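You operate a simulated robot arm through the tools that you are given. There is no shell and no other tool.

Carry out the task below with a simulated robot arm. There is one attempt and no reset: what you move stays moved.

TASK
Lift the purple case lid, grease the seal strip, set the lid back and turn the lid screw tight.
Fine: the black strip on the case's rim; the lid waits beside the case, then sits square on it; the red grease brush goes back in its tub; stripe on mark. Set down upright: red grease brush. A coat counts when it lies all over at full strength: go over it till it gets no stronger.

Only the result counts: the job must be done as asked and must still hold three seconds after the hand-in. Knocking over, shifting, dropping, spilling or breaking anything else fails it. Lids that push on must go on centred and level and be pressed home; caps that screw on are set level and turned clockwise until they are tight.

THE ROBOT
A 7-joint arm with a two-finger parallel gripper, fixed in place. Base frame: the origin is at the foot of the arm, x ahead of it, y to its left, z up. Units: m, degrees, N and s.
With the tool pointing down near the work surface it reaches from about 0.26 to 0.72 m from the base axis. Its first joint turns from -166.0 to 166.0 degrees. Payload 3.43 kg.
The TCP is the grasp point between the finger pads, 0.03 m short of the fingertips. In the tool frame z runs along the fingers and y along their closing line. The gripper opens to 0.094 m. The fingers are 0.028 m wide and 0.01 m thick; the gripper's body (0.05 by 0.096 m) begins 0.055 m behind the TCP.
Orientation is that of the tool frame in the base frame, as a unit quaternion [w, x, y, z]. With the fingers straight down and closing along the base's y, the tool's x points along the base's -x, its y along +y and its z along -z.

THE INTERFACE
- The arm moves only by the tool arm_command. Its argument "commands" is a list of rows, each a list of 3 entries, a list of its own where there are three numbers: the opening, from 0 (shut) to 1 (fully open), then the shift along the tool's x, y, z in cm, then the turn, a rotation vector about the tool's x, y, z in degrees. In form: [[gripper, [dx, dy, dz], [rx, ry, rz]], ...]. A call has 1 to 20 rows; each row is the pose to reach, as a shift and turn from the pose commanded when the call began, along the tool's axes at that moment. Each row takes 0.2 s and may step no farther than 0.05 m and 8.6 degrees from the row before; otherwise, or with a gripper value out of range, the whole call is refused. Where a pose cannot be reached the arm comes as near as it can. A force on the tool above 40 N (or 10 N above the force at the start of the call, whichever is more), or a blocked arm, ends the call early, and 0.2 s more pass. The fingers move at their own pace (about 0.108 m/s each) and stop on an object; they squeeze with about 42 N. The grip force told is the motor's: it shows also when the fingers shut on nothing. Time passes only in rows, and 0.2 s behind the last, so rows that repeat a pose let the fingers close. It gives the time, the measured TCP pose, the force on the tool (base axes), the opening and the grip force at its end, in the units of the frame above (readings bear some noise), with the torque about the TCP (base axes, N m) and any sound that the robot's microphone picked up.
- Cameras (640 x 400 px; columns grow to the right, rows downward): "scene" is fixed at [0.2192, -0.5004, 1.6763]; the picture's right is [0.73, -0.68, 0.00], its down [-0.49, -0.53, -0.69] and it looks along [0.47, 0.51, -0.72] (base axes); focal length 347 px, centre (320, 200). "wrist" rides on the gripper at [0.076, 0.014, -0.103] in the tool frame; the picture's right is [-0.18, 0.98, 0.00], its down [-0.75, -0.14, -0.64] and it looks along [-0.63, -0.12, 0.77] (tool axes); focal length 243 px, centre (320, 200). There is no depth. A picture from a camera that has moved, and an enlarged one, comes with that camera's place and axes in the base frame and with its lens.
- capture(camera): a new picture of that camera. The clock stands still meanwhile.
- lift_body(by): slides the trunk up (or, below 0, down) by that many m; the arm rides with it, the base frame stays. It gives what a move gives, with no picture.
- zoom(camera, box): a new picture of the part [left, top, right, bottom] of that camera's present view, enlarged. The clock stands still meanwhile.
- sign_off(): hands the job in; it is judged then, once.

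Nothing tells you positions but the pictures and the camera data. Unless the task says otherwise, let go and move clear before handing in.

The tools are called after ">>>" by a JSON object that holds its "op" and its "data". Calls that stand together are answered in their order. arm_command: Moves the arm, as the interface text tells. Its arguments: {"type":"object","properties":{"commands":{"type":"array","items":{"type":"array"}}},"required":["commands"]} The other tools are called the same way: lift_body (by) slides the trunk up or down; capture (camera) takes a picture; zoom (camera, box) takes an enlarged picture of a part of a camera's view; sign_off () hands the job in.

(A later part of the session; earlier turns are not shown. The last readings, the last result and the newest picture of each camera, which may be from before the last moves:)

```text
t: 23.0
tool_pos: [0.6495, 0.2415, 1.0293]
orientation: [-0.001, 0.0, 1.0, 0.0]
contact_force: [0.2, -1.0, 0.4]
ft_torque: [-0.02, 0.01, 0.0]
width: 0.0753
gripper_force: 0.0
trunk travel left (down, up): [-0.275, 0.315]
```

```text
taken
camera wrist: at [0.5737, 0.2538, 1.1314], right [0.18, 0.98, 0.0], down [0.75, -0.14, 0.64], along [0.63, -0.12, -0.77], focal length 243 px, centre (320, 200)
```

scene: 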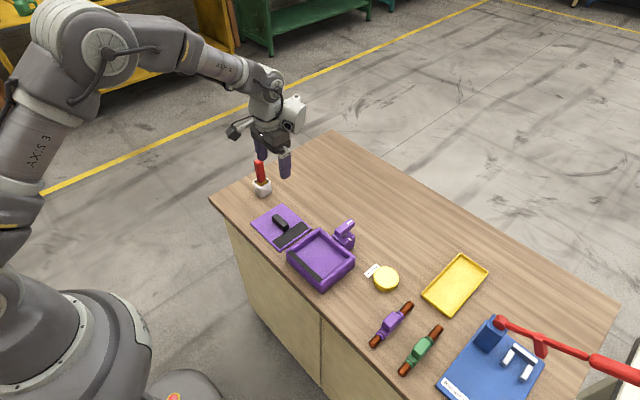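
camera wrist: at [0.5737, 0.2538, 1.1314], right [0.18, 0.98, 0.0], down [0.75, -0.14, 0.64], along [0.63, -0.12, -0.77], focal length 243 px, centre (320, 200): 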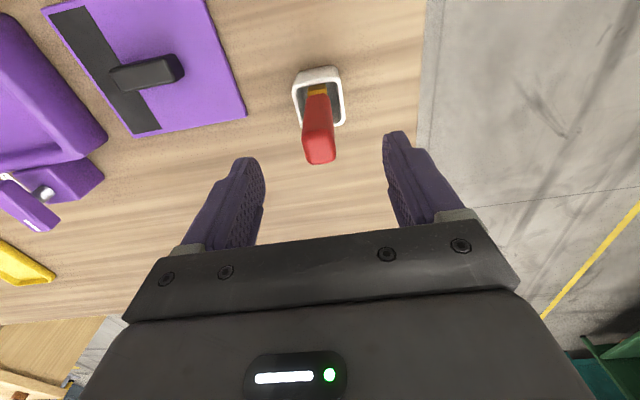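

Alignment looks right. Descending around the handle.

>>> {"op": "arm_command", "data": {"commands": [[0.8, [-0.1, 0, 2], [0, 0, 0]], [0.8, [-0.1, 0, 4], [0, 0, 0]], [0.8, [-0.1, 0, 5.5], [0, 0, 0]], [0.8, [-0.1, 0, 6.5], [0, 0, 0]], [0.8, [-0.1, 0, 6.5], [0, 0, 0]]]}}

>>> {"op": "capture", "data": {"camera": "wrist"}}

>>> {"op": "zoom", "data": {"camera": "scene", "box": [215, 140, 315, 210]}}

```text
t: 24.2
tool_pos: [0.6492, 0.2395, 0.9655]
orientation: [0.001, 0.0, 1.0, -0.001]
contact_force: [0.8, -0.2, 0.6]
ft_torque: [0.01, 0.04, -0.02]
width: 0.0754
gripper_force: 0.1
trunk travel left (down, up): [-0.275, 0.315]
```

```text
taken
camera wrist: at [0.5744, 0.2537, 1.0666], right [0.18, 0.98, 0.0], down [0.75, -0.14, 0.64], along [0.63, -0.12, -0.77], focal length 243 px, centre (320, 200)
```

wrist: 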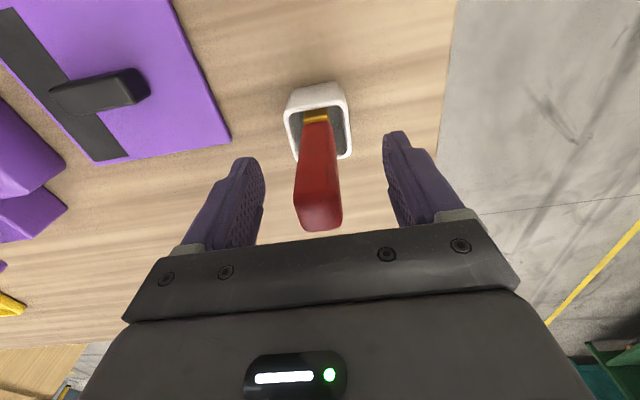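

```text
5.71 times, centred on (265, 175) of scene
camera zoom: at [0.2192, -0.5004, 1.6763], right [0.73, -0.68, 0.0], down [-0.49, -0.53, -0.69], along [0.47, 0.51, -0.72], focal length 1984 px, centre (634, 343)
```

zoom: 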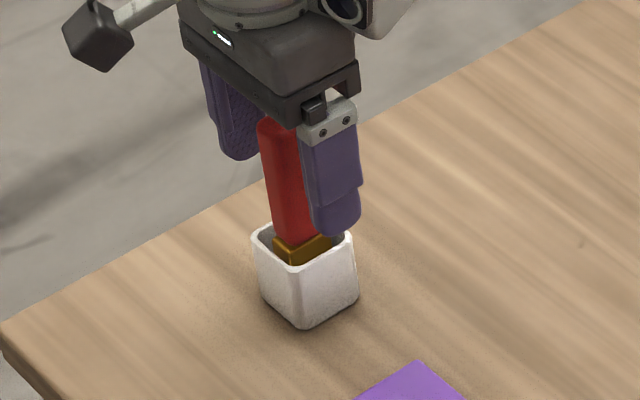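

The handle is centred between the fingers. Closing.

>>> {"op": "arm_command", "data": {"commands": [[0.4, [0, 0, 0], [0, 0, 0]], [0.25, [0, 0, 0], [0, 0, 0]], [0, [0, 0, 0], [0, 0, 0]], [0, [0, 0, 0], [0, 0, 0]], [0, [0, 0, 0], [0, 0, 0]]]}}

>>> {"op": "zoom", "data": {"camera": "scene", "box": [215, 140, 315, 210]}}

```text
t: 25.4
tool_pos: [0.6499, 0.2412, 0.9637]
orientation: [0.001, 0.0, 1.0, 0.0]
contact_force: [-0.1, 0.5, -0.3]
ft_torque: [0.01, 0.02, 0.0]
width: 0.0254
gripper_force: 41.6
trunk travel left (down, up): [-0.275, 0.315]
```

```text
5.71 times, centred on (265, 175) of scene
camera zoom: at [0.2192, -0.5004, 1.6763], right [0.73, -0.68, 0.0], down [-0.49, -0.53, -0.69], along [0.47, 0.51, -0.72], focal length 1984 px, centre (634, 343)
```

zoom: 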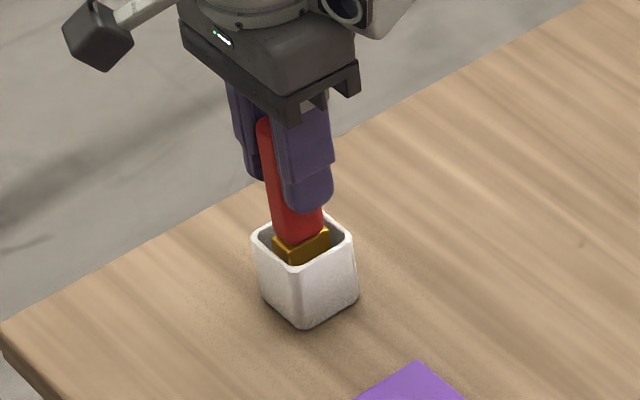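

The brush is gripped. Lifting it straight up out of the tub.

>>> {"op": "arm_command", "data": {"commands": [[0, [0, 0, -0.5], [0, 0, 0]], [0, [0, 0, -1.5], [0, 0, 0]], [0, [0, 0, -3], [0, 0, 0]], [0, [0, 0, -5], [0, 0, 0]], [0, [0, 0, -8], [0, 0, 0]], [0, [0, 0, -11], [0, 0, 0]], [0, [0, 0, -14], [0, 0, 0]], [0, [0, 0, -14], [0, 0, 0]]]}}

>>> {"op": "capture", "data": {"camera": "wrist"}}

>>> {"op": "zoom", "data": {"camera": "scene", "box": [205, 80, 325, 200]}}

```text
t: 27.2
tool_pos: [0.6503, 0.2416, 1.1037]
orientation: [0.0, 0.0, 1.0, 0.0]
contact_force: [-0.9, -0.7, -0.1]
ft_torque: [0.01, 0.01, -0.02]
width: 0.0257
gripper_force: 42.5
trunk travel left (down, up): [-0.275, 0.315]
```

```text
taken
camera wrist: at [0.5746, 0.2541, 1.2058], right [0.18, 0.98, 0.0], down [0.75, -0.14, 0.64], along [0.63, -0.12, -0.77], focal length 243 px, centre (320, 200)
```

wrist: 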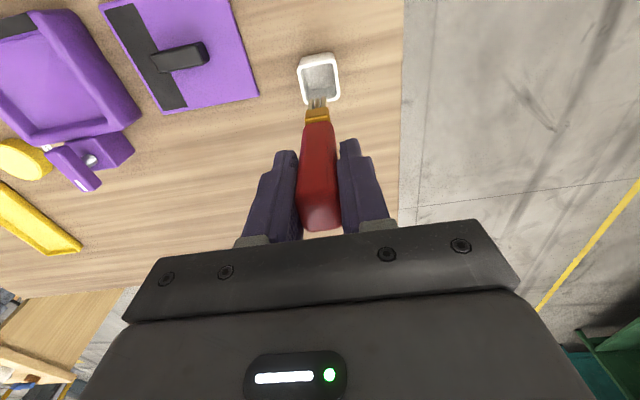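

```text
3.33 times, centred on (265, 140) of scene
camera zoom: at [0.2192, -0.5004, 1.6763], right [0.73, -0.68, 0.0], down [-0.49, -0.53, -0.69], along [0.47, 0.51, -0.72], focal length 1158 px, centre (503, 400)
```

zoom: 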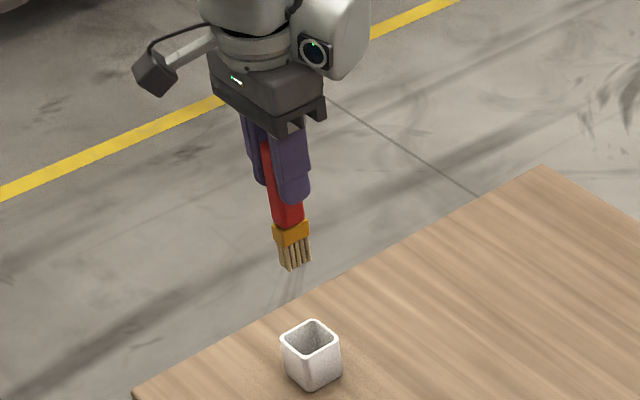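

The bristles look bare and the tub is empty, so I'll take grease from the yellow tin. First I'll check the bristle length and the tin up close.

>>> {"op": "zoom", "data": {"camera": "scene", "box": [245, 130, 285, 160]}}

>>> {"op": "zoom", "data": {"camera": "wrist", "box": [280, 40, 360, 130]}}

>>> {"op": "zoom", "data": {"camera": "scene", "box": [355, 250, 415, 300]}}

```text
13.33 times, centred on (265, 145) of scene
camera zoom: at [0.2192, -0.5004, 1.6763], right [0.73, -0.68, 0.0], down [-0.49, -0.53, -0.69], along [0.47, 0.51, -0.72], focal length 4630 px, centre (1053, 933)
```

zoom: 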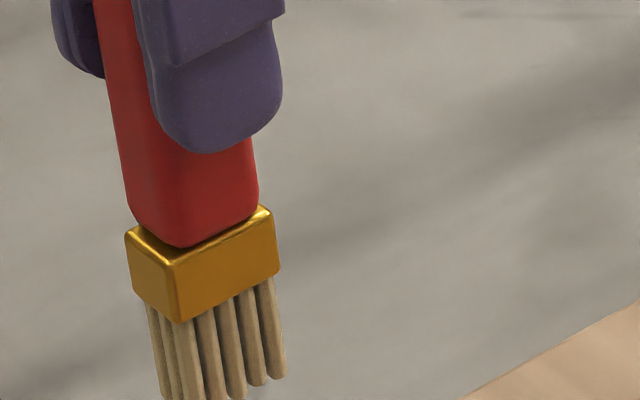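

```text
4.44 times, centred on (320, 85) of wrist
camera zoom: at [0.5746, 0.2541, 1.2058], right [0.18, 0.98, 0.0], down [0.75, -0.14, 0.64], along [0.63, -0.12, -0.77], focal length 1078 px, centre (320, 711)
```

zoom: 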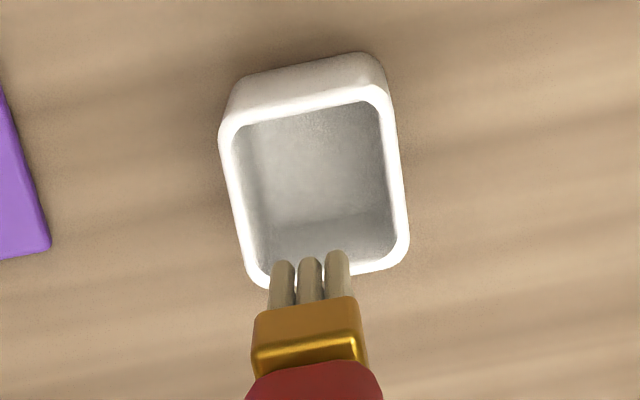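

```text
8.00 times, centred on (385, 275) of scene
camera zoom: at [0.2192, -0.5004, 1.6763], right [0.73, -0.68, 0.0], down [-0.49, -0.53, -0.69], along [0.47, 0.51, -0.72], focal length 2778 px, centre (-200, -400)
```

zoom: 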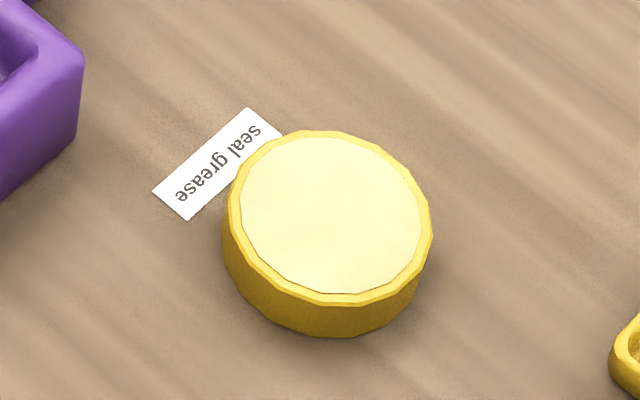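

The tip is about 10.5 cm below the TCP. I'll carry the brush at a safe height to above the grease tin, centred at about (0.682, −0.258) with its top at z ≈ 0.87.

>>> {"op": "arm_command", "data": {"commands": [[0, [0, -2, -2], [0, 0, 0]], [0, [0, -5.5, -2], [0, 0, 0]], [0, [0, -9.5, -2], [0, 0, 0]], [0, [0, -13.5, -2], [0, 0, 0]], [0, [0, -17.5, -2], [0, 0, 0]], [0, [0, -21.5, -2], [0, 0, 0]], [0, [0, -25.5, -2], [0, 0, 0]], [0, [0, -29.5, -2], [0, 0, 0]], [0, [0, -33.5, -2], [0, 0, 0]], [0, [-0.5, -37.5, -2], [0, 0, 0]], [0, [-1, -41.5, -2], [0, 0, 0]], [0, [-1.5, -45, -2], [0, 0, 0]], [0, [-2, -48, -2], [0, 0, 0]], [0, [-2.3, -49.3, -2], [0, 0, 0]], [0, [-2.3, -49.3, -2], [0, 0, 0]]]}}

>>> {"op": "capture", "data": {"camera": "wrist"}}

>>> {"op": "capture", "data": {"camera": "scene"}}

```text
t: 30.4
tool_pos: [0.673, -0.2526, 1.1238]
orientation: [0.0, 0.0, 1.0, -0.001]
contact_force: [0.4, -0.5, -1.2]
ft_torque: [-0.02, 0.0, -0.01]
width: 0.0252
gripper_force: 42.3
trunk travel left (down, up): [-0.275, 0.315]
```

```text
taken
camera wrist: at [0.598, -0.2396, 1.2258], right [0.18, 0.98, 0.0], down [0.75, -0.14, 0.64], along [0.63, -0.12, -0.77], focal length 243 px, centre (320, 200)
```

wrist: 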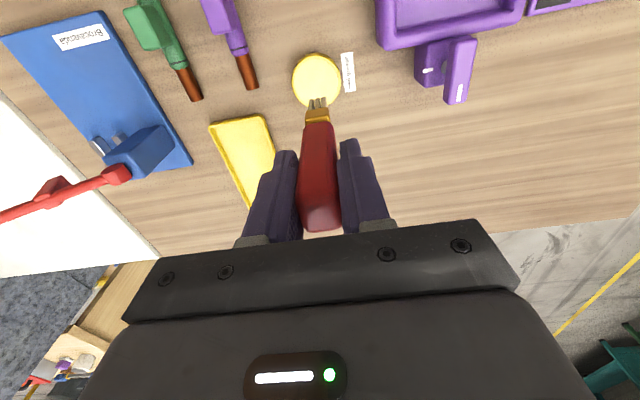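

```text
taken
```

scene: 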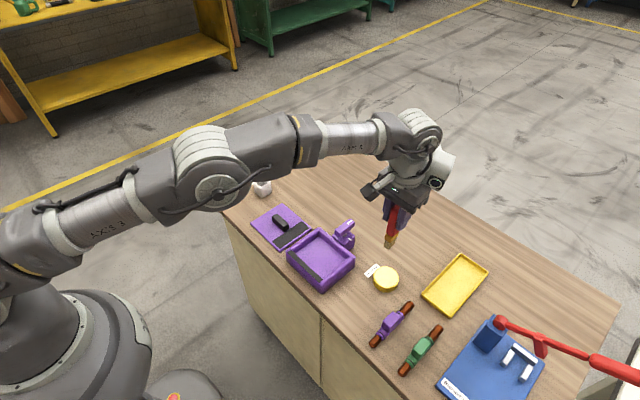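

>>> {"op": "zoom", "data": {"camera": "wrist", "box": [270, 40, 380, 130]}}

```text
4.44 times, centred on (325, 85) of wrist
camera zoom: at [0.598, -0.2396, 1.2258], right [0.18, 0.98, 0.0], down [0.75, -0.14, 0.64], along [0.63, -0.12, -0.77], focal length 1078 px, centre (298, 711)
```

zoom: 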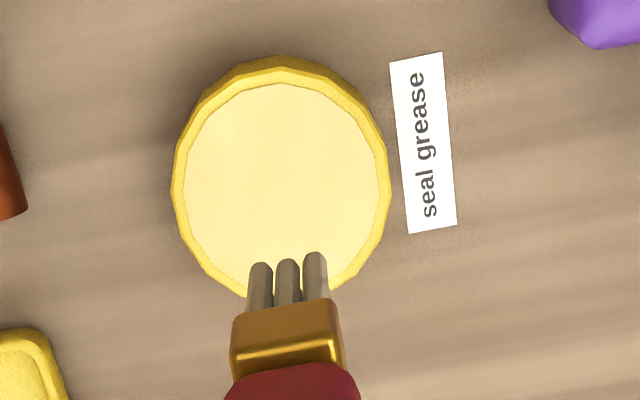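

The tin's grease disc centres at about (0.683, −0.2595) with radius 31 mm. I'll lower the brush over its near part.

>>> {"op": "arm_command", "data": {"commands": [[0, [-0.1, -0.2, 4], [0, 0, 0]], [0, [-0.1, -0.2, 8], [0, 0, 0]], [0, [-0.1, -0.2, 11], [0, 0, 0]], [0, [-0.1, -0.2, 12.5], [0, 0, 0]], [0, [-0.1, -0.2, 13.3], [0, 0, 0]], [0, [-0.1, -0.2, 13.3], [0, 0, 0]]]}}

>>> {"op": "capture", "data": {"camera": "wrist"}}

>>> {"op": "zoom", "data": {"camera": "scene", "box": [345, 225, 425, 295]}}

```text
t: 31.8
tool_pos: [0.674, -0.2539, 0.9909]
orientation: [0.001, 0.0, 1.0, 0.0]
contact_force: [-0.5, 0.2, 0.7]
ft_torque: [0.01, -0.01, 0.01]
width: 0.0255
gripper_force: 42.5
trunk travel left (down, up): [-0.275, 0.315]
```

```text
taken
camera wrist: at [0.5985, -0.242, 1.0934], right [0.18, 0.98, 0.0], down [0.75, -0.14, 0.64], along [0.63, -0.12, -0.77], focal length 243 px, centre (320, 200)
```

wrist: 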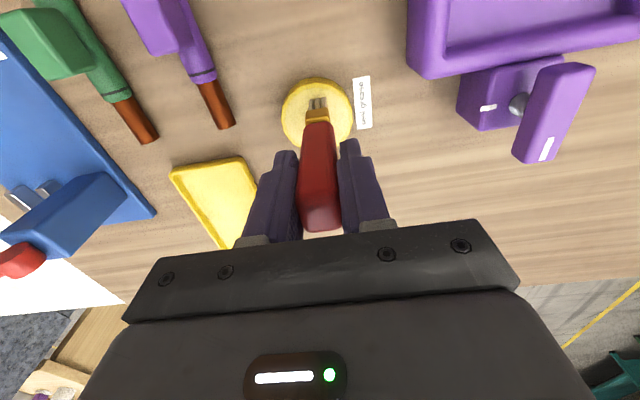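

```text
5.71 times, centred on (385, 260) of scene
camera zoom: at [0.2192, -0.5004, 1.6763], right [0.73, -0.68, 0.0], down [-0.49, -0.53, -0.69], along [0.47, 0.51, -0.72], focal length 1984 px, centre (-51, -143)
```

zoom: 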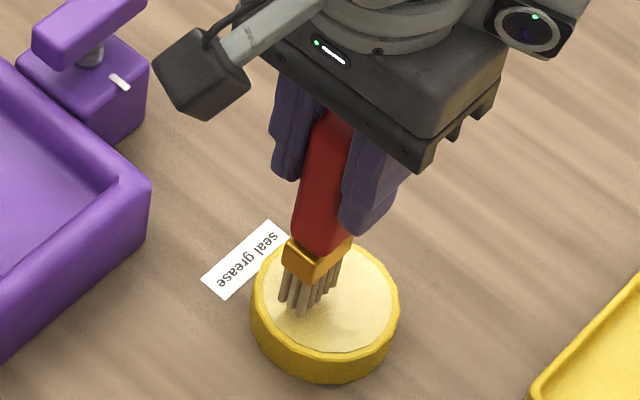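

The bristles are right above the grease. I'll lower slowly until they touch.

>>> {"op": "arm_command", "data": {"commands": [[0, [0, 0, 0.4], [0, 0, 0]], [0, [0, 0, 0.8], [0, 0, 0]], [0, [0, 0, 1.1], [0, 0, 0]], [0, [0, 0, 1.1], [0, 0, 0]]]}}

>>> {"op": "zoom", "data": {"camera": "scene", "box": [355, 235, 415, 295]}}

```text
t: 32.8
tool_pos: [0.6739, -0.255, 0.9824]
orientation: [0.002, 0.0, 1.0, -0.001]
contact_force: [1.4, 0.7, 18.8]
ft_torque: [-0.05, 0.03, 0.04]
width: 0.0254
gripper_force: 42.1
trunk travel left (down, up): [-0.275, 0.315]
```

```text
6.67 times, centred on (385, 265) of scene
camera zoom: at [0.2192, -0.5004, 1.6763], right [0.73, -0.68, 0.0], down [-0.49, -0.53, -0.69], along [0.47, 0.51, -0.72], focal length 2315 px, centre (-113, -233)
```

zoom: 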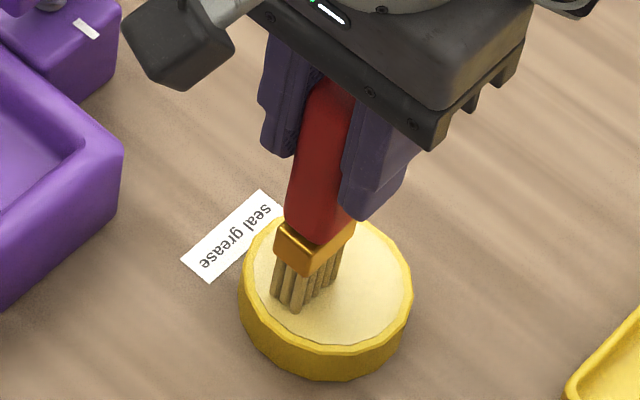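

The bristles are in contact (19 N). I'll ease to a light touch for a moment, then lift and inspect.

>>> {"op": "arm_command", "data": {"commands": [[0, [0, 0, -0.1], [0, 0, 0]], [0, [0, 0, -0.1], [0, 0, 0]], [0, [0, 0, -0.1], [0, 0, 0]], [0, [0, 0, -0.1], [0, 0, 0]]]}}

>>> {"op": "arm_command", "data": {"commands": [[0, [0, 0, -0.5], [0, 0, 0]], [0, [0, 0, -1.5], [0, 0, 0]], [0, [0, 0, -3], [0, 0, 0]], [0, [0, 0, -3], [0, 0, 0]]]}}

>>> {"op": "zoom", "data": {"camera": "scene", "box": [355, 225, 415, 285]}}

>>> {"op": "zoom", "data": {"camera": "wrist", "box": [270, 60, 370, 130]}}

```text
t: 33.8
tool_pos: [0.6741, -0.2541, 0.982]
orientation: [0.001, 0.0, 1.0, 0.001]
contact_force: [4.4, -1.8, 16.9]
ft_torque: [-0.13, -0.46, -0.02]
width: 0.0256
gripper_force: 42.1
trunk travel left (down, up): [-0.275, 0.315]
```

```text
t: 34.8
tool_pos: [0.6739, -0.2556, 1.0118]
orientation: [-0.001, -0.001, 1.0, 0.0]
contact_force: [-0.1, -0.1, 0.0]
ft_torque: [-0.01, -0.01, 0.05]
width: 0.0253
gripper_force: 42.7
trunk travel left (down, up): [-0.275, 0.315]
```

```text
6.67 times, centred on (385, 255) of scene
camera zoom: at [0.2192, -0.5004, 1.6763], right [0.73, -0.68, 0.0], down [-0.49, -0.53, -0.69], along [0.47, 0.51, -0.72], focal length 2315 px, centre (-113, -167)
```

zoom: 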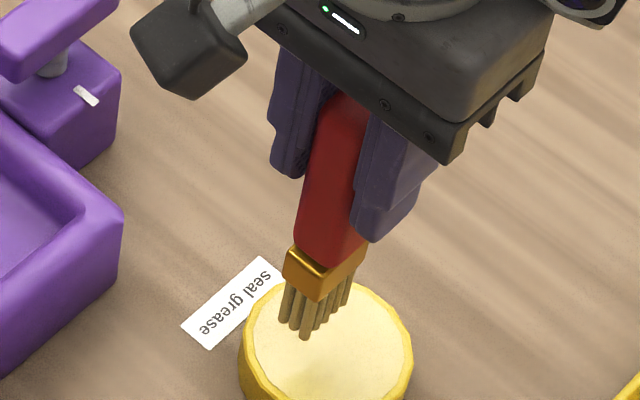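

```text
5.71 times, centred on (320, 95) of wrist
camera zoom: at [0.5991, -0.2419, 1.1138], right [0.18, 0.98, 0.0], down [0.75, -0.14, 0.64], along [0.63, -0.12, -0.77], focal length 1386 px, centre (320, 800)
```

zoom: 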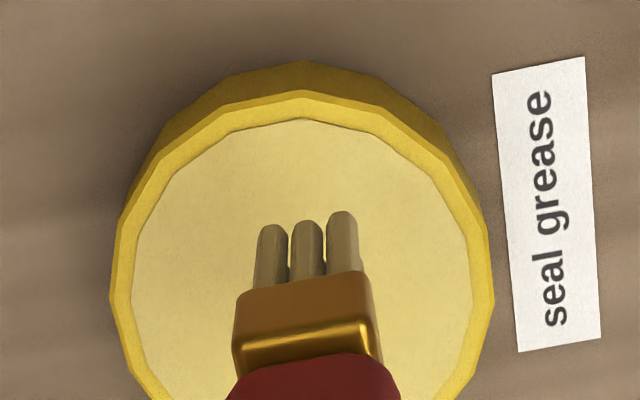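

The brush has touched the grease. Now I'll move up and over toward the strip, stopping offset in y to get a clear view of it.

>>> {"op": "arm_command", "data": {"commands": [[0, [0, 0, -4], [0, 0, 0]], [0, [0, 0, -8.5], [0, 0, 0]], [0, [3, 2.5, -10.5], [0, 0, 0]], [0, [6.5, 5, -10.5], [0, 0, 0]], [0, [9.5, 8, -10.5], [0, 0, 0]], [0, [12.5, 11.5, -10.5], [0, 0, 0]], [0, [14.5, 15, -10.5], [0, 0, 0]], [0, [16, 19, -10.5], [0, 0, 0]], [0, [17, 23, -10.5], [0, 0, 0]], [0, [17.4, 25.5, -10.5], [0, 0, 0]], [0, [17.4, 25.5, -10.5], [0, 0, 0]]]}}

>>> {"op": "capture", "data": {"camera": "wrist"}}

>>> {"op": "zoom", "data": {"camera": "scene", "box": [240, 180, 400, 300]}}

```text
t: 37.2
tool_pos: [0.4975, -0.0007, 1.1172]
orientation: [0.0, 0.0, 1.0, 0.001]
contact_force: [-0.2, -0.5, -1.1]
ft_torque: [0.03, -0.02, 0.02]
width: 0.0253
gripper_force: 41.9
trunk travel left (down, up): [-0.275, 0.315]
```

```text
taken
camera wrist: at [0.424, 0.0119, 1.2192], right [0.18, 0.98, 0.0], down [0.75, -0.14, 0.64], along [0.63, -0.12, -0.77], focal length 243 px, centre (320, 200)
```

wrist: 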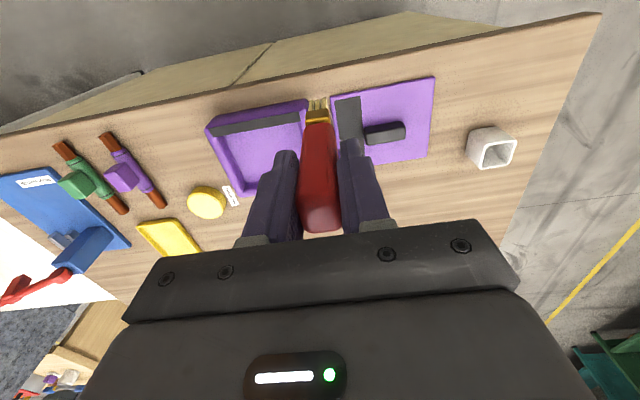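

```text
3.33 times, centred on (320, 240) of scene
camera zoom: at [0.2192, -0.5004, 1.6763], right [0.73, -0.68, 0.0], down [-0.49, -0.53, -0.69], along [0.47, 0.51, -0.72], focal length 1158 px, centre (320, 67)
```

zoom: 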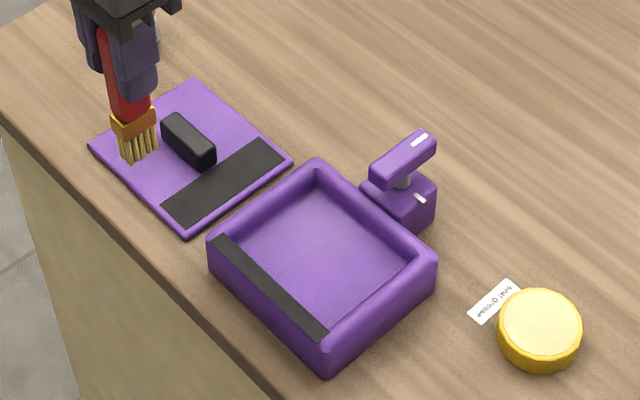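

The bristles look yellower now, as if loaded. I'll take a close look at the strip and the bristles.

>>> {"op": "zoom", "data": {"camera": "wrist", "box": [195, 90, 345, 190]}}

>>> {"op": "zoom", "data": {"camera": "scene", "box": [255, 195, 295, 225]}}

```text
4.00 times, centred on (270, 140) of wrist
camera zoom: at [0.424, 0.0119, 1.2192], right [0.18, 0.98, 0.0], down [0.75, -0.14, 0.64], along [0.63, -0.12, -0.77], focal length 970 px, centre (520, 440)
```

zoom: 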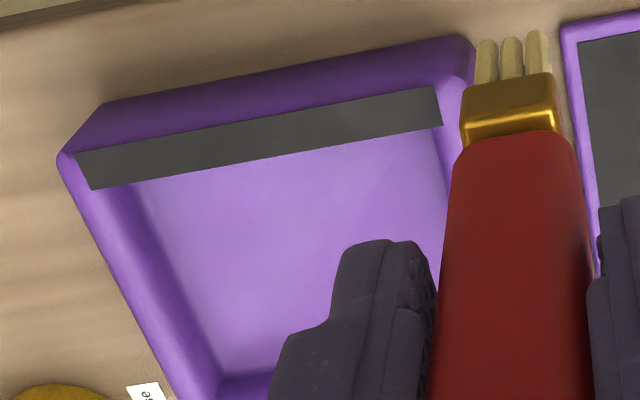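

```text
13.33 times, centred on (275, 210) of scene
camera zoom: at [0.2192, -0.5004, 1.6763], right [0.73, -0.68, 0.0], down [-0.49, -0.53, -0.69], along [0.47, 0.51, -0.72], focal length 4630 px, centre (920, 67)
```

zoom: 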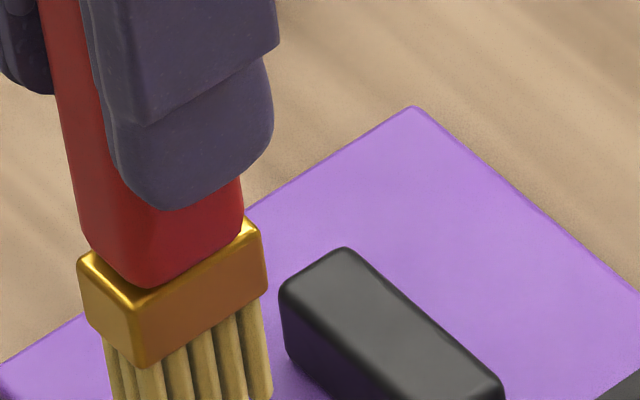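

The strip lies at x 0.531–0.5445 and y −0.162 to −0.036, and the bristles have turned pale yellow (loaded). I'll bring the brush over the strip's middle and approach it.

>>> {"op": "arm_command", "data": {"commands": [[0, [-1, -3, 0], [0, 0, 0]], [0, [-2, -6, 0], [0, 0, 0]], [0, [-3, -8, 2], [0, 0, 0]], [0, [-3.8, -9.9, 4], [0, 0, 0]], [0, [-3.8, -9.9, 7], [0, 0, 0]], [0, [-3.8, -9.9, 9], [0, 0, 0]], [0, [-3.8, -9.9, 9], [0, 0, 0]]]}}

>>> {"op": "zoom", "data": {"camera": "wrist", "box": [200, 50, 440, 200]}}

>>> {"op": "zoom", "data": {"camera": "scene", "box": [280, 215, 370, 295]}}

```text
t: 38.8
tool_pos: [0.5387, -0.1005, 1.0267]
orientation: [-0.001, 0.0, 1.0, 0.0]
contact_force: [-0.2, -0.3, 0.0]
ft_torque: [0.01, 0.0, 0.02]
width: 0.0255
gripper_force: 42.3
trunk travel left (down, up): [-0.275, 0.315]
```

```text
2.67 times, centred on (320, 125) of wrist
camera zoom: at [0.4644, -0.0873, 1.1287], right [0.18, 0.98, 0.0], down [0.75, -0.14, 0.64], along [0.63, -0.12, -0.77], focal length 647 px, centre (320, 400)
```

zoom: 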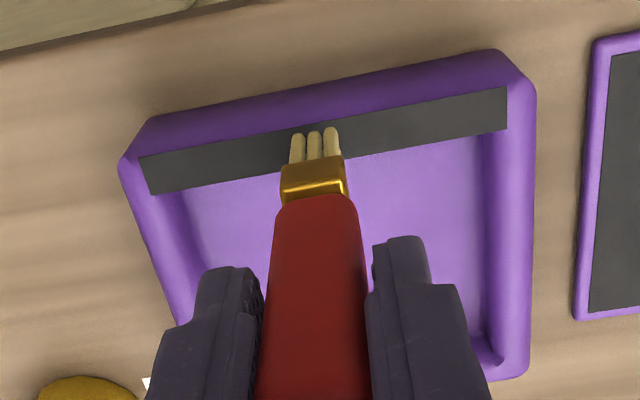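

```text
5.00 times, centred on (325, 255) of scene
camera zoom: at [0.2192, -0.5004, 1.6763], right [0.73, -0.68, 0.0], down [-0.49, -0.53, -0.69], along [0.47, 0.51, -0.72], focal length 1736 px, centre (295, -75)
```

zoom: 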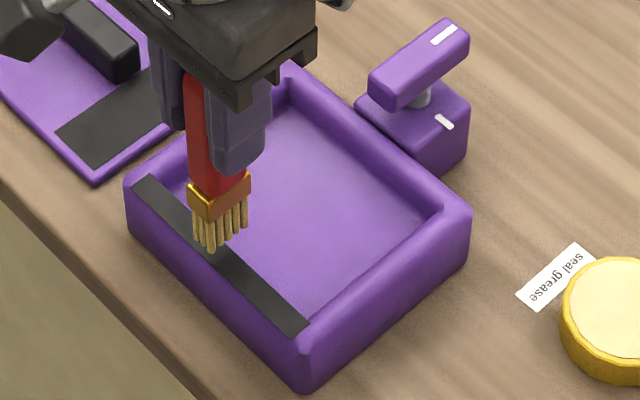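

The brush is centred over the strip. Lowering in small steps to find contact.

>>> {"op": "arm_command", "data": {"commands": [[0, [0, 0, 0.4], [0, 0, 0]], [0, [0, 0, 0.8], [0, 0, 0]], [0, [0, 0, 1.1], [0, 0, 0]], [0, [0, 0, 1.1], [0, 0, 0]]]}}

```text
t: 39.8
tool_pos: [0.538, -0.0989, 1.0149]
orientation: [0.001, 0.0, 1.0, 0.0]
contact_force: [0.2, -0.1, -0.8]
ft_torque: [-0.02, 0.01, 0.01]
width: 0.0253
gripper_force: 42.1
trunk travel left (down, up): [-0.275, 0.315]
```

>>> {"op": "arm_command", "data": {"commands": [[0, [0, 0, 0.15], [0, 0, 0]], [0, [0, 0, 0.3], [0, 0, 0]], [0, [0, 0, 0.3], [0, 0, 0]]]}}

```text
t: 40.6
tool_pos: [0.5382, -0.0986, 1.0123]
orientation: [0.0, 0.001, 1.0, 0.0]
contact_force: [0.0, -0.5, -1.1]
ft_torque: [0.0, 0.0, 0.06]
width: 0.0255
gripper_force: 42.1
trunk travel left (down, up): [-0.275, 0.315]
```

>>> {"op": "arm_command", "data": {"commands": [[0, [0, 0, 0.1], [0, 0, 0]], [0, [0, 0, 0.2], [0, 0, 0]], [0, [0, 0, 0.2], [0, 0, 0]]]}}

>>> {"op": "zoom", "data": {"camera": "scene", "box": [290, 225, 350, 275]}}

```text
t: 41.4
tool_pos: [0.5386, -0.0988, 1.0101]
orientation: [0.0, 0.0, 1.0, 0.0]
contact_force: [-0.6, -1.6, -0.4]
ft_torque: [0.01, 0.03, -0.02]
width: 0.0252
gripper_force: 42.7
trunk travel left (down, up): [-0.275, 0.315]
```

```text
8.00 times, centred on (320, 250) of scene
camera zoom: at [0.2192, -0.5004, 1.6763], right [0.73, -0.68, 0.0], down [-0.49, -0.53, -0.69], along [0.47, 0.51, -0.72], focal length 2778 px, centre (320, -200)
```

zoom: 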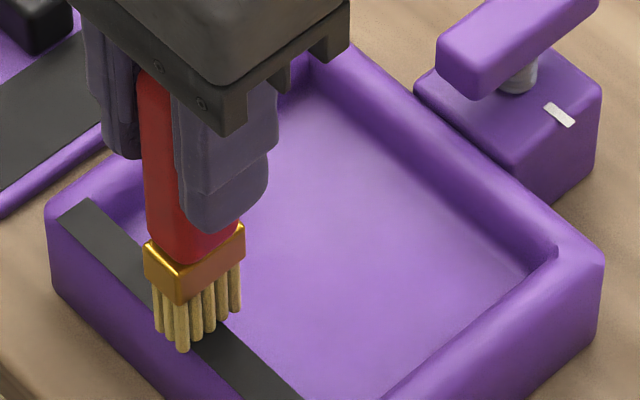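

>>> {"op": "arm_command", "data": {"commands": [[0, [0, 0, 0.1], [0, 0, 0]], [0, [0, 0, 0.2], [0, 0, 0]], [0, [0, 0, 0.2], [0, 0, 0]]]}}

```text
t: 42.2
tool_pos: [0.5373, -0.0988, 1.0114]
orientation: [0.0, 0.0, 1.0, 0.001]
contact_force: [0.5, -0.1, 16.2]
ft_torque: [-0.03, -0.06, -0.01]
width: 0.0256
gripper_force: 41.8
trunk travel left (down, up): [-0.275, 0.315]
```

Contact with the strip at about 16 N. I'll ease slightly and start stroking along the strip in y.

>>> {"op": "arm_command", "data": {"commands": [[0, [0, 0, -0.08], [0, 0, 0]], [0, [0, -1, -0.08], [0, 0, 0]], [0, [0, -2, -0.08], [0, 0, 0]], [0, [0, -3, -0.08], [0, 0, 0]], [0, [0, -4, -0.08], [0, 0, 0]], [0, [0, -5, -0.08], [0, 0, 0]], [0, [0, -5.7, -0.08], [0, 0, 0]], [0, [0, -6.3, -0.08], [0, 0, 0]], [0, [0, -6.3, -0.08], [0, 0, 0]]]}}

>>> {"op": "zoom", "data": {"camera": "wrist", "box": [260, 70, 500, 200]}}

>>> {"op": "zoom", "data": {"camera": "scene", "box": [280, 215, 370, 295]}}

```text
t: 44.2
tool_pos: [0.5376, -0.1588, 1.0102]
orientation: [0.0, 0.0, 1.0, 0.0]
contact_force: [-0.8, 13.9, 14.8]
ft_torque: [1.53, 0.04, 0.07]
width: 0.0272
gripper_force: 42.4
trunk travel left (down, up): [-0.275, 0.315]
```

```text
2.67 times, centred on (380, 135) of wrist
camera zoom: at [0.463, -0.1463, 1.1119], right [0.18, 0.98, 0.0], down [0.75, -0.14, 0.64], along [0.63, -0.12, -0.77], focal length 647 px, centre (160, 373)
```

zoom: 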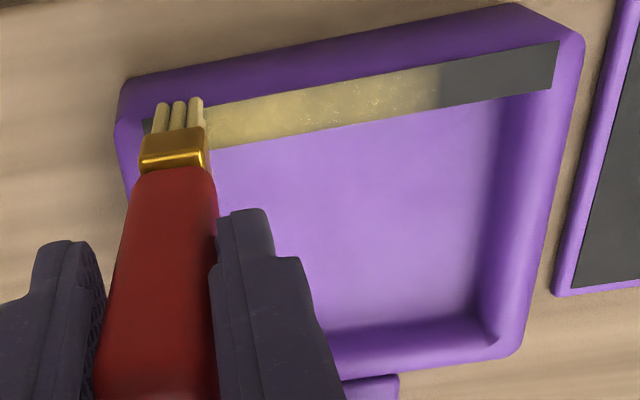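

```text
5.00 times, centred on (325, 255) of scene
camera zoom: at [0.2192, -0.5004, 1.6763], right [0.73, -0.68, 0.0], down [-0.49, -0.53, -0.69], along [0.47, 0.51, -0.72], focal length 1736 px, centre (295, -75)
```

zoom: 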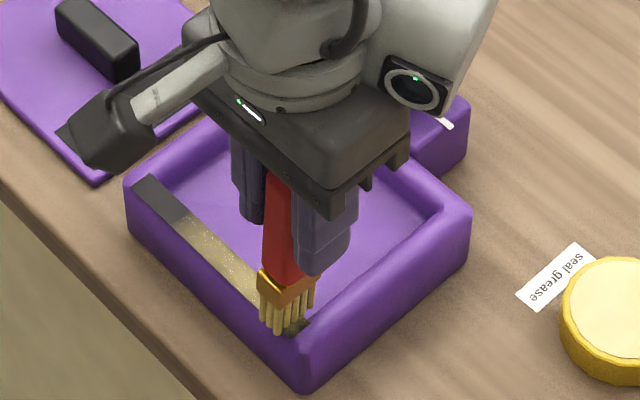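

The coat appears as the brush passes. Drag is a bit high, so I'll lighten the pressure, cover the far end, then stroke back the full length.

>>> {"op": "arm_command", "data": {"commands": [[0, [0, 0, -0.1], [0, 0, 0]], [0, [0, -0.3, -0.1], [0, 0, 0]], [0, [0, -0.5, -0.1], [0, 0, 0]], [0, [0, 0.5, -0.1], [0, 0, 0]], [0, [0, 1.5, -0.1], [0, 0, 0]], [0, [0, 2.5, -0.1], [0, 0, 0]], [0, [0, 3.5, -0.1], [0, 0, 0]], [0, [0, 4.5, -0.1], [0, 0, 0]], [0, [0, 5.5, -0.1], [0, 0, 0]], [0, [0, 6.5, -0.1], [0, 0, 0]], [0, [0, 7.5, -0.1], [0, 0, 0]], [0, [0, 8.5, -0.1], [0, 0, 0]], [0, [0, 9.5, -0.1], [0, 0, 0]], [0, [0, 10.5, -0.1], [0, 0, 0]], [0, [0, 11.5, -0.1], [0, 0, 0]], [0, [0, 12.3, -0.1], [0, 0, 0]], [0, [0, 13.0, -0.1], [0, 0, 0]], [0, [0, 13.0, -0.1], [0, 0, 0]]]}}

>>> {"op": "zoom", "data": {"camera": "wrist", "box": [140, 70, 380, 200]}}

>>> {"op": "zoom", "data": {"camera": "scene", "box": [280, 215, 370, 295]}}

```text
t: 48.0
tool_pos: [0.538, -0.0314, 1.0113]
orientation: [0.0, 0.0, 1.0, 0.0]
contact_force: [0.7, -0.6, -0.3]
ft_torque: [0.01, -0.02, 0.01]
width: 0.0252
gripper_force: 41.9
trunk travel left (down, up): [-0.275, 0.315]
```

```text
2.67 times, centred on (260, 135) of wrist
camera zoom: at [0.4627, -0.0184, 1.1121], right [0.18, 0.98, 0.0], down [0.75, -0.14, 0.64], along [0.63, -0.12, -0.77], focal length 647 px, centre (480, 373)
```

zoom: 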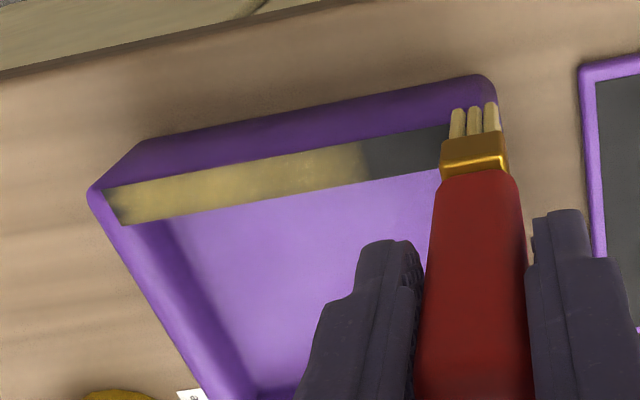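

```text
5.00 times, centred on (325, 255) of scene
camera zoom: at [0.2192, -0.5004, 1.6763], right [0.73, -0.68, 0.0], down [-0.49, -0.53, -0.69], along [0.47, 0.51, -0.72], focal length 1736 px, centre (295, -75)
```

zoom: 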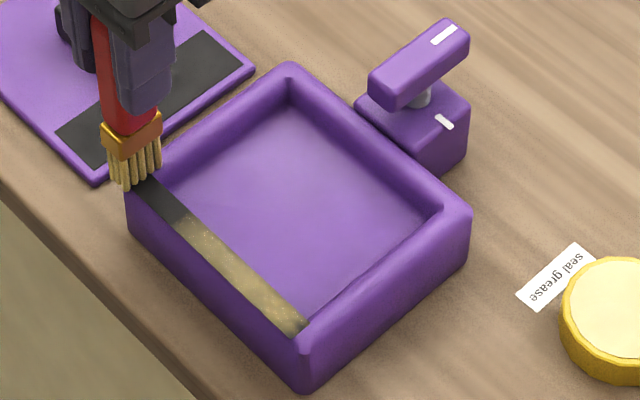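

That pass was slightly too high to touch. I'll lower by 1.2 mm and stroke from this end back.

>>> {"op": "arm_command", "data": {"commands": [[0, [0, 0, 0.06], [0, 0, 0]], [0, [0, 0, 0.12], [0, 0, 0]], [0, [0, 0, 0.12], [0, 0, 0]]]}}

```text
t: 48.8
tool_pos: [0.537, -0.0316, 1.0104]
orientation: [0.0, 0.001, 1.0, 0.0]
contact_force: [-0.2, -0.7, 3.1]
ft_torque: [-0.04, -0.04, -0.06]
width: 0.0258
gripper_force: 41.8
trunk travel left (down, up): [-0.275, 0.315]
```

>>> {"op": "arm_command", "data": {"commands": [[0, [0, -0.5, 0.03], [0, 0, 0]], [0, [0, -1, 0.03], [0, 0, 0]], [0, [0, -1.8, 0.03], [0, 0, 0]], [0, [0, -2.6, 0.03], [0, 0, 0]], [0, [0, -3.4, 0.03], [0, 0, 0]], [0, [0, -4.2, 0.03], [0, 0, 0]], [0, [0, -5, 0.03], [0, 0, 0]], [0, [0, -5.8, 0.03], [0, 0, 0]], [0, [0, -6.6, 0.03], [0, 0, 0]], [0, [0, -7.4, 0.03], [0, 0, 0]], [0, [0, -8.2, 0.03], [0, 0, 0]], [0, [0, -9, 0.03], [0, 0, 0]], [0, [0, -9.8, 0.03], [0, 0, 0]], [0, [0, -10.6, 0.03], [0, 0, 0]], [0, [0, -11.4, 0.03], [0, 0, 0]], [0, [0, -12.2, 0.03], [0, 0, 0]], [0, [0, -13, 0.03], [0, 0, 0]], [0, [0, -13.5, 0.03], [0, 0, 0]], [0, [0, -13.5, 0.03], [0, 0, 0]]]}}

>>> {"op": "zoom", "data": {"camera": "wrist", "box": [260, 70, 500, 200]}}

>>> {"op": "zoom", "data": {"camera": "scene", "box": [280, 215, 370, 295]}}

```text
t: 52.8
tool_pos: [0.5381, -0.1663, 1.0083]
orientation: [0.001, 0.0, 1.0, 0.0]
contact_force: [0.0, 2.4, 8.4]
ft_torque: [0.29, 0.0, 0.02]
width: 0.0255
gripper_force: 42.2
trunk travel left (down, up): [-0.275, 0.315]
```

```text
2.67 times, centred on (380, 135) of wrist
camera zoom: at [0.4632, -0.1541, 1.1109], right [0.18, 0.98, 0.0], down [0.75, -0.14, 0.64], along [0.63, -0.12, -0.77], focal length 647 px, centre (160, 373)
```

zoom: 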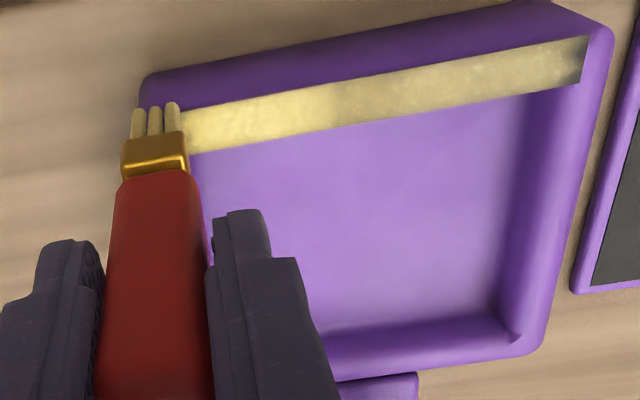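

```text
5.00 times, centred on (325, 255) of scene
camera zoom: at [0.2192, -0.5004, 1.6763], right [0.73, -0.68, 0.0], down [-0.49, -0.53, -0.69], along [0.47, 0.51, -0.72], focal length 1736 px, centre (295, -75)
```

zoom: 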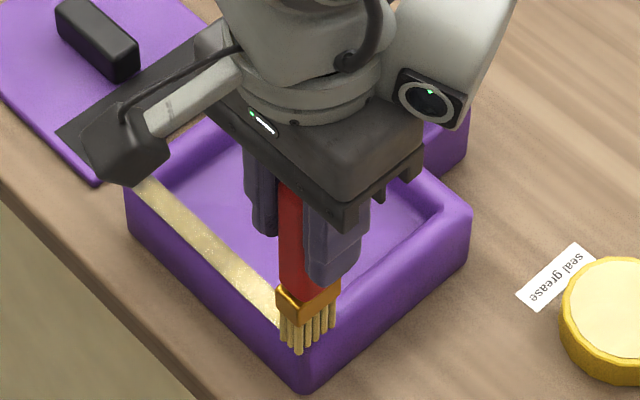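

The whole strip now has a coat, stronger where passed twice. I'll keep stroking back and forth, covering both ends.

>>> {"op": "arm_command", "data": {"commands": [[0, [0, 0.5, 0], [0, 0, 0]], [0, [0, 1, 0], [0, 0, 0]], [0, [0, 1.8, 0], [0, 0, 0]], [0, [0, 2.6, 0], [0, 0, 0]], [0, [0, 3.4, 0], [0, 0, 0]], [0, [0, 4.2, 0], [0, 0, 0]], [0, [0, 5, 0], [0, 0, 0]], [0, [0, 5.8, 0], [0, 0, 0]], [0, [0, 6.6, 0], [0, 0, 0]], [0, [0, 7.4, 0], [0, 0, 0]], [0, [0, 8.2, 0], [0, 0, 0]], [0, [0, 9, 0], [0, 0, 0]], [0, [0, 9.8, 0], [0, 0, 0]], [0, [0, 10.6, 0], [0, 0, 0]], [0, [0, 11.4, 0], [0, 0, 0]], [0, [0, 12.2, 0], [0, 0, 0]], [0, [0, 13, 0], [0, 0, 0]], [0, [0, 13.6, 0], [0, 0, 0]], [0, [0, 13.9, 0], [0, 0, 0]], [0, [0, 13.9, 0], [0, 0, 0]]]}}

>>> {"op": "zoom", "data": {"camera": "wrist", "box": [140, 70, 380, 200]}}

>>> {"op": "zoom", "data": {"camera": "scene", "box": [280, 215, 370, 295]}}

```text
t: 57.0
tool_pos: [0.5378, -0.0278, 1.0099]
orientation: [0.0, 0.0, 1.0, 0.0]
contact_force: [0.3, -0.2, -0.3]
ft_torque: [0.03, -0.03, 0.0]
width: 0.0255
gripper_force: 42.7
trunk travel left (down, up): [-0.275, 0.315]
```

```text
2.67 times, centred on (260, 135) of wrist
camera zoom: at [0.4629, -0.0147, 1.1112], right [0.18, 0.98, 0.0], down [0.75, -0.14, 0.64], along [0.63, -0.12, -0.77], focal length 647 px, centre (480, 373)
```

zoom: 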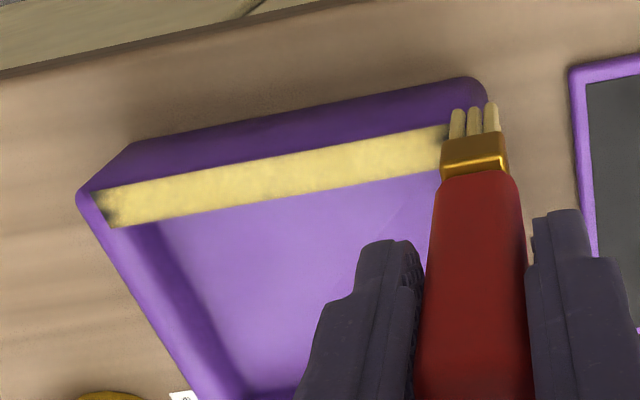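

```text
5.00 times, centred on (325, 255) of scene
camera zoom: at [0.2192, -0.5004, 1.6763], right [0.73, -0.68, 0.0], down [-0.49, -0.53, -0.69], along [0.47, 0.51, -0.72], focal length 1736 px, centre (295, -75)
```

zoom: 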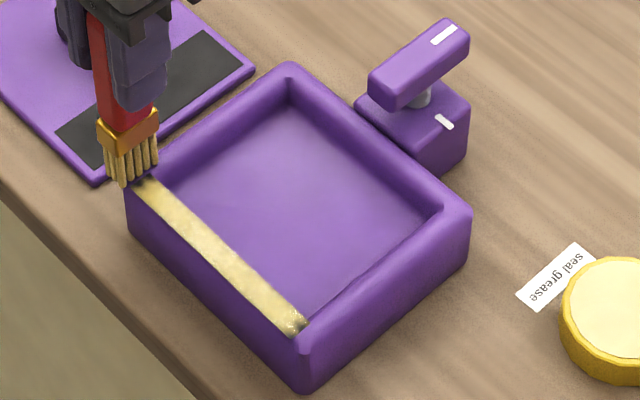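

The coat is getting stronger; only the ends lag. I'll do short extra strokes at this end, then run the full length.

>>> {"op": "arm_command", "data": {"commands": [[0, [0, -0.7, 0.02], [0, 0, 0]], [0, [0, -1.4, 0.02], [0, 0, 0]], [0, [0, -2.1, 0.02], [0, 0, 0]], [0, [0, -1.4, 0.02], [0, 0, 0]], [0, [0, -0.7, 0.02], [0, 0, 0]], [0, [0, -0.5, 0.02], [0, 0, 0]], [0, [0, -1.4, 0.02], [0, 0, 0]], [0, [0, -2.4, 0.02], [0, 0, 0]], [0, [0, -3.4, 0.02], [0, 0, 0]], [0, [0, -4.4, 0.02], [0, 0, 0]], [0, [0, -5.4, 0.02], [0, 0, 0]], [0, [0, -6.4, 0.02], [0, 0, 0]], [0, [0, -7.4, 0.02], [0, 0, 0]], [0, [0, -8.4, 0.02], [0, 0, 0]], [0, [0, -9.4, 0.02], [0, 0, 0]], [0, [0, -10.4, 0.02], [0, 0, 0]], [0, [0, -11.4, 0.02], [0, 0, 0]], [0, [0, -12.4, 0.02], [0, 0, 0]], [0, [0, -13.2, 0.02], [0, 0, 0]], [0, [0, -13.7, 0.02], [0, 0, 0]]]}}

>>> {"op": "zoom", "data": {"camera": "wrist", "box": [260, 70, 500, 200]}}

```text
t: 61.2
tool_pos: [0.5381, -0.164, 1.0081]
orientation: [0.0, -0.001, 1.0, 0.0]
contact_force: [-0.5, 2.0, 6.5]
ft_torque: [0.18, 0.0, 0.01]
width: 0.0255
gripper_force: 42.3
trunk travel left (down, up): [-0.275, 0.315]
```

```text
2.67 times, centred on (380, 135) of wrist
camera zoom: at [0.4626, -0.1517, 1.1107], right [0.18, 0.98, 0.0], down [0.75, -0.14, 0.64], along [0.63, -0.12, -0.77], focal length 647 px, centre (160, 373)
```

zoom: 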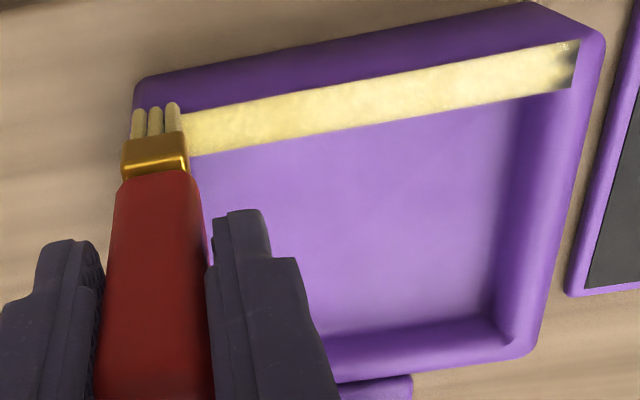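

The middle looks nearly full. I'll work this end with short strokes, including slight x offsets so the inner and outer edges get covered.

>>> {"op": "arm_command", "data": {"commands": [[0, [-0.3, 0.3, 0.02], [0, 0, 0]], [0, [-0.3, 1.0, 0.02], [0, 0, 0]], [0, [-0.3, 1.7, 0.02], [0, 0, 0]], [0, [-0.3, 1.0, 0.02], [0, 0, 0]], [0, [-0.3, 0.3, 0.02], [0, 0, 0]], [0, [-0.3, -0.2, 0.02], [0, 0, 0]], [0, [0, -0.2, 0.02], [0, 0, 0]], [0, [0.3, 0.3, 0.02], [0, 0, 0]], [0, [0.3, 1.0, 0.02], [0, 0, 0]], [0, [0.3, 1.7, 0.02], [0, 0, 0]], [0, [0.3, 1.0, 0.02], [0, 0, 0]], [0, [0.3, 0.3, 0.02], [0, 0, 0]], [0, [0.3, -0.2, 0.02], [0, 0, 0]], [0, [0, 0.3, 0.02], [0, 0, 0]], [0, [-0.3, 1.0, 0.02], [0, 0, 0]], [0, [-0.3, 2.0, 0.02], [0, 0, 0]], [0, [-0.3, 3.0, 0.02], [0, 0, 0]], [0, [-0.3, 4.0, 0.02], [0, 0, 0]], [0, [-0.3, 5.0, 0.02], [0, 0, 0]], [0, [-0.3, 6.0, 0.02], [0, 0, 0]]]}}

>>> {"op": "zoom", "data": {"camera": "wrist", "box": [180, 60, 480, 200]}}

>>> {"op": "zoom", "data": {"camera": "scene", "box": [280, 215, 370, 295]}}

```text
t: 65.4
tool_pos: [0.5423, -0.1049, 1.0084]
orientation: [0.0, 0.0, 1.0, -0.001]
contact_force: [0.0, -2.1, 12.1]
ft_torque: [-0.24, 0.02, 0.0]
width: 0.0255
gripper_force: 41.8
trunk travel left (down, up): [-0.275, 0.315]
```

```text
2.13 times, centred on (330, 130) of wrist
camera zoom: at [0.4654, -0.0913, 1.1104], right [0.18, 0.98, 0.0], down [0.75, -0.14, 0.64], along [0.63, -0.12, -0.77], focal length 518 px, centre (299, 349)
```

zoom: 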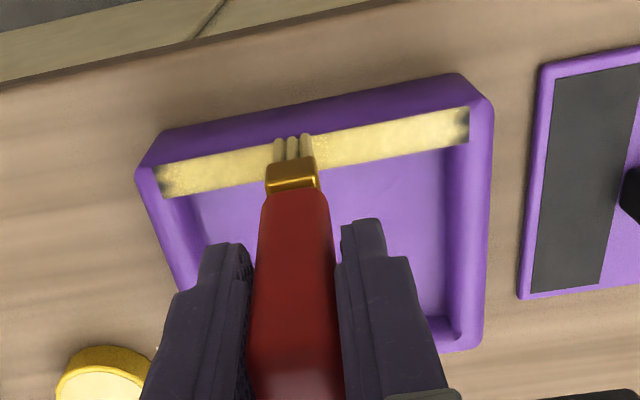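

```text
5.00 times, centred on (325, 255) of scene
camera zoom: at [0.2192, -0.5004, 1.6763], right [0.73, -0.68, 0.0], down [-0.49, -0.53, -0.69], along [0.47, 0.51, -0.72], focal length 1736 px, centre (295, -75)
```

zoom: 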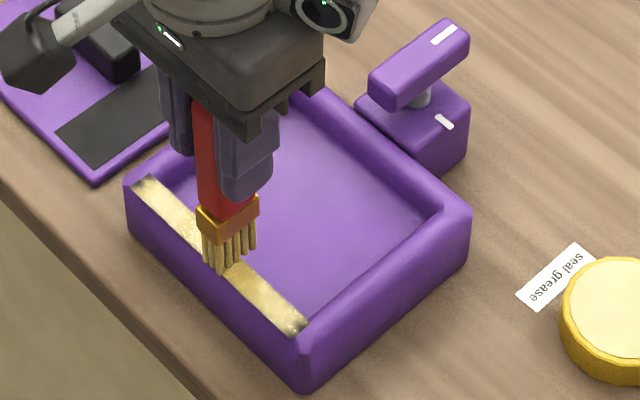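

>>> {"op": "zoom", "data": {"camera": "wrist", "box": [245, 120, 305, 160]}}

>>> {"op": "zoom", "data": {"camera": "wrist", "box": [370, 95, 430, 135]}}

>>> {"op": "zoom", "data": {"camera": "scene", "box": [320, 260, 350, 290]}}

```text
10.00 times, centred on (275, 140) of wrist
camera zoom: at [0.4654, -0.0913, 1.1104], right [0.18, 0.98, 0.0], down [0.75, -0.14, 0.64], along [0.63, -0.12, -0.77], focal length 2426 px, centre (770, 800)
```

zoom: 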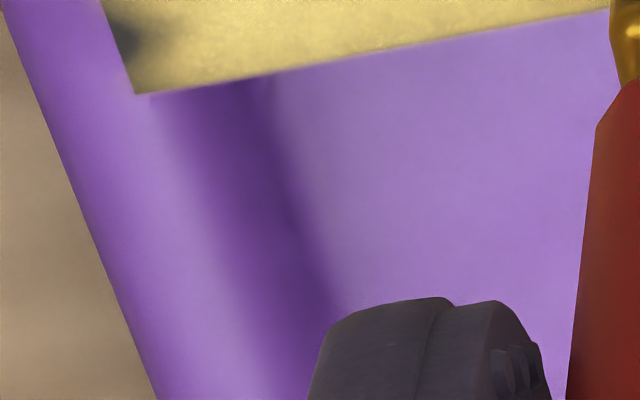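

```text
10.00 times, centred on (400, 115) of wrist
camera zoom: at [0.4654, -0.0913, 1.1104], right [0.18, 0.98, 0.0], down [0.75, -0.14, 0.64], along [0.63, -0.12, -0.77], focal length 2426 px, centre (-480, 1050)
```

zoom: 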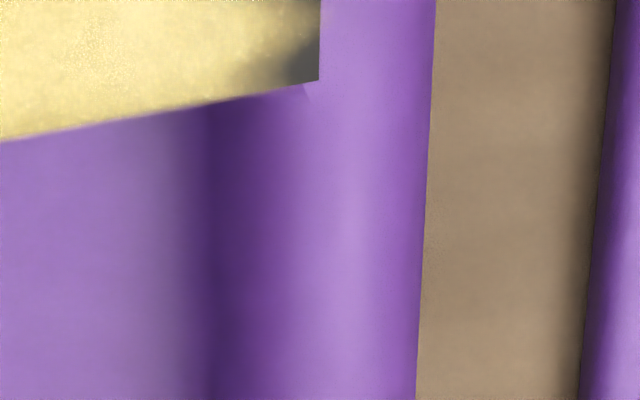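

```text
13.33 times, centred on (335, 275) of scene
camera zoom: at [0.2192, -0.5004, 1.6763], right [0.73, -0.68, 0.0], down [-0.49, -0.53, -0.69], along [0.47, 0.51, -0.72], focal length 4630 px, centre (120, -800)
```

zoom: 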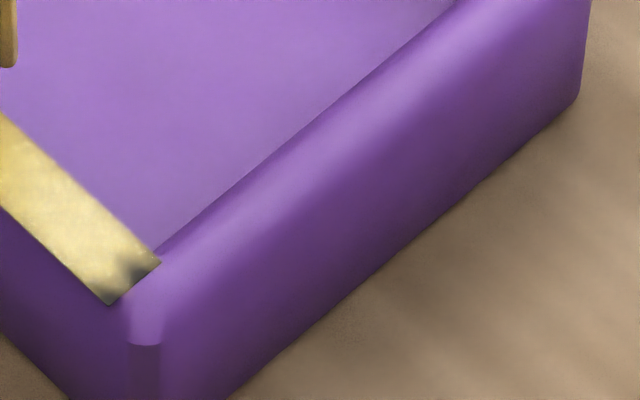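

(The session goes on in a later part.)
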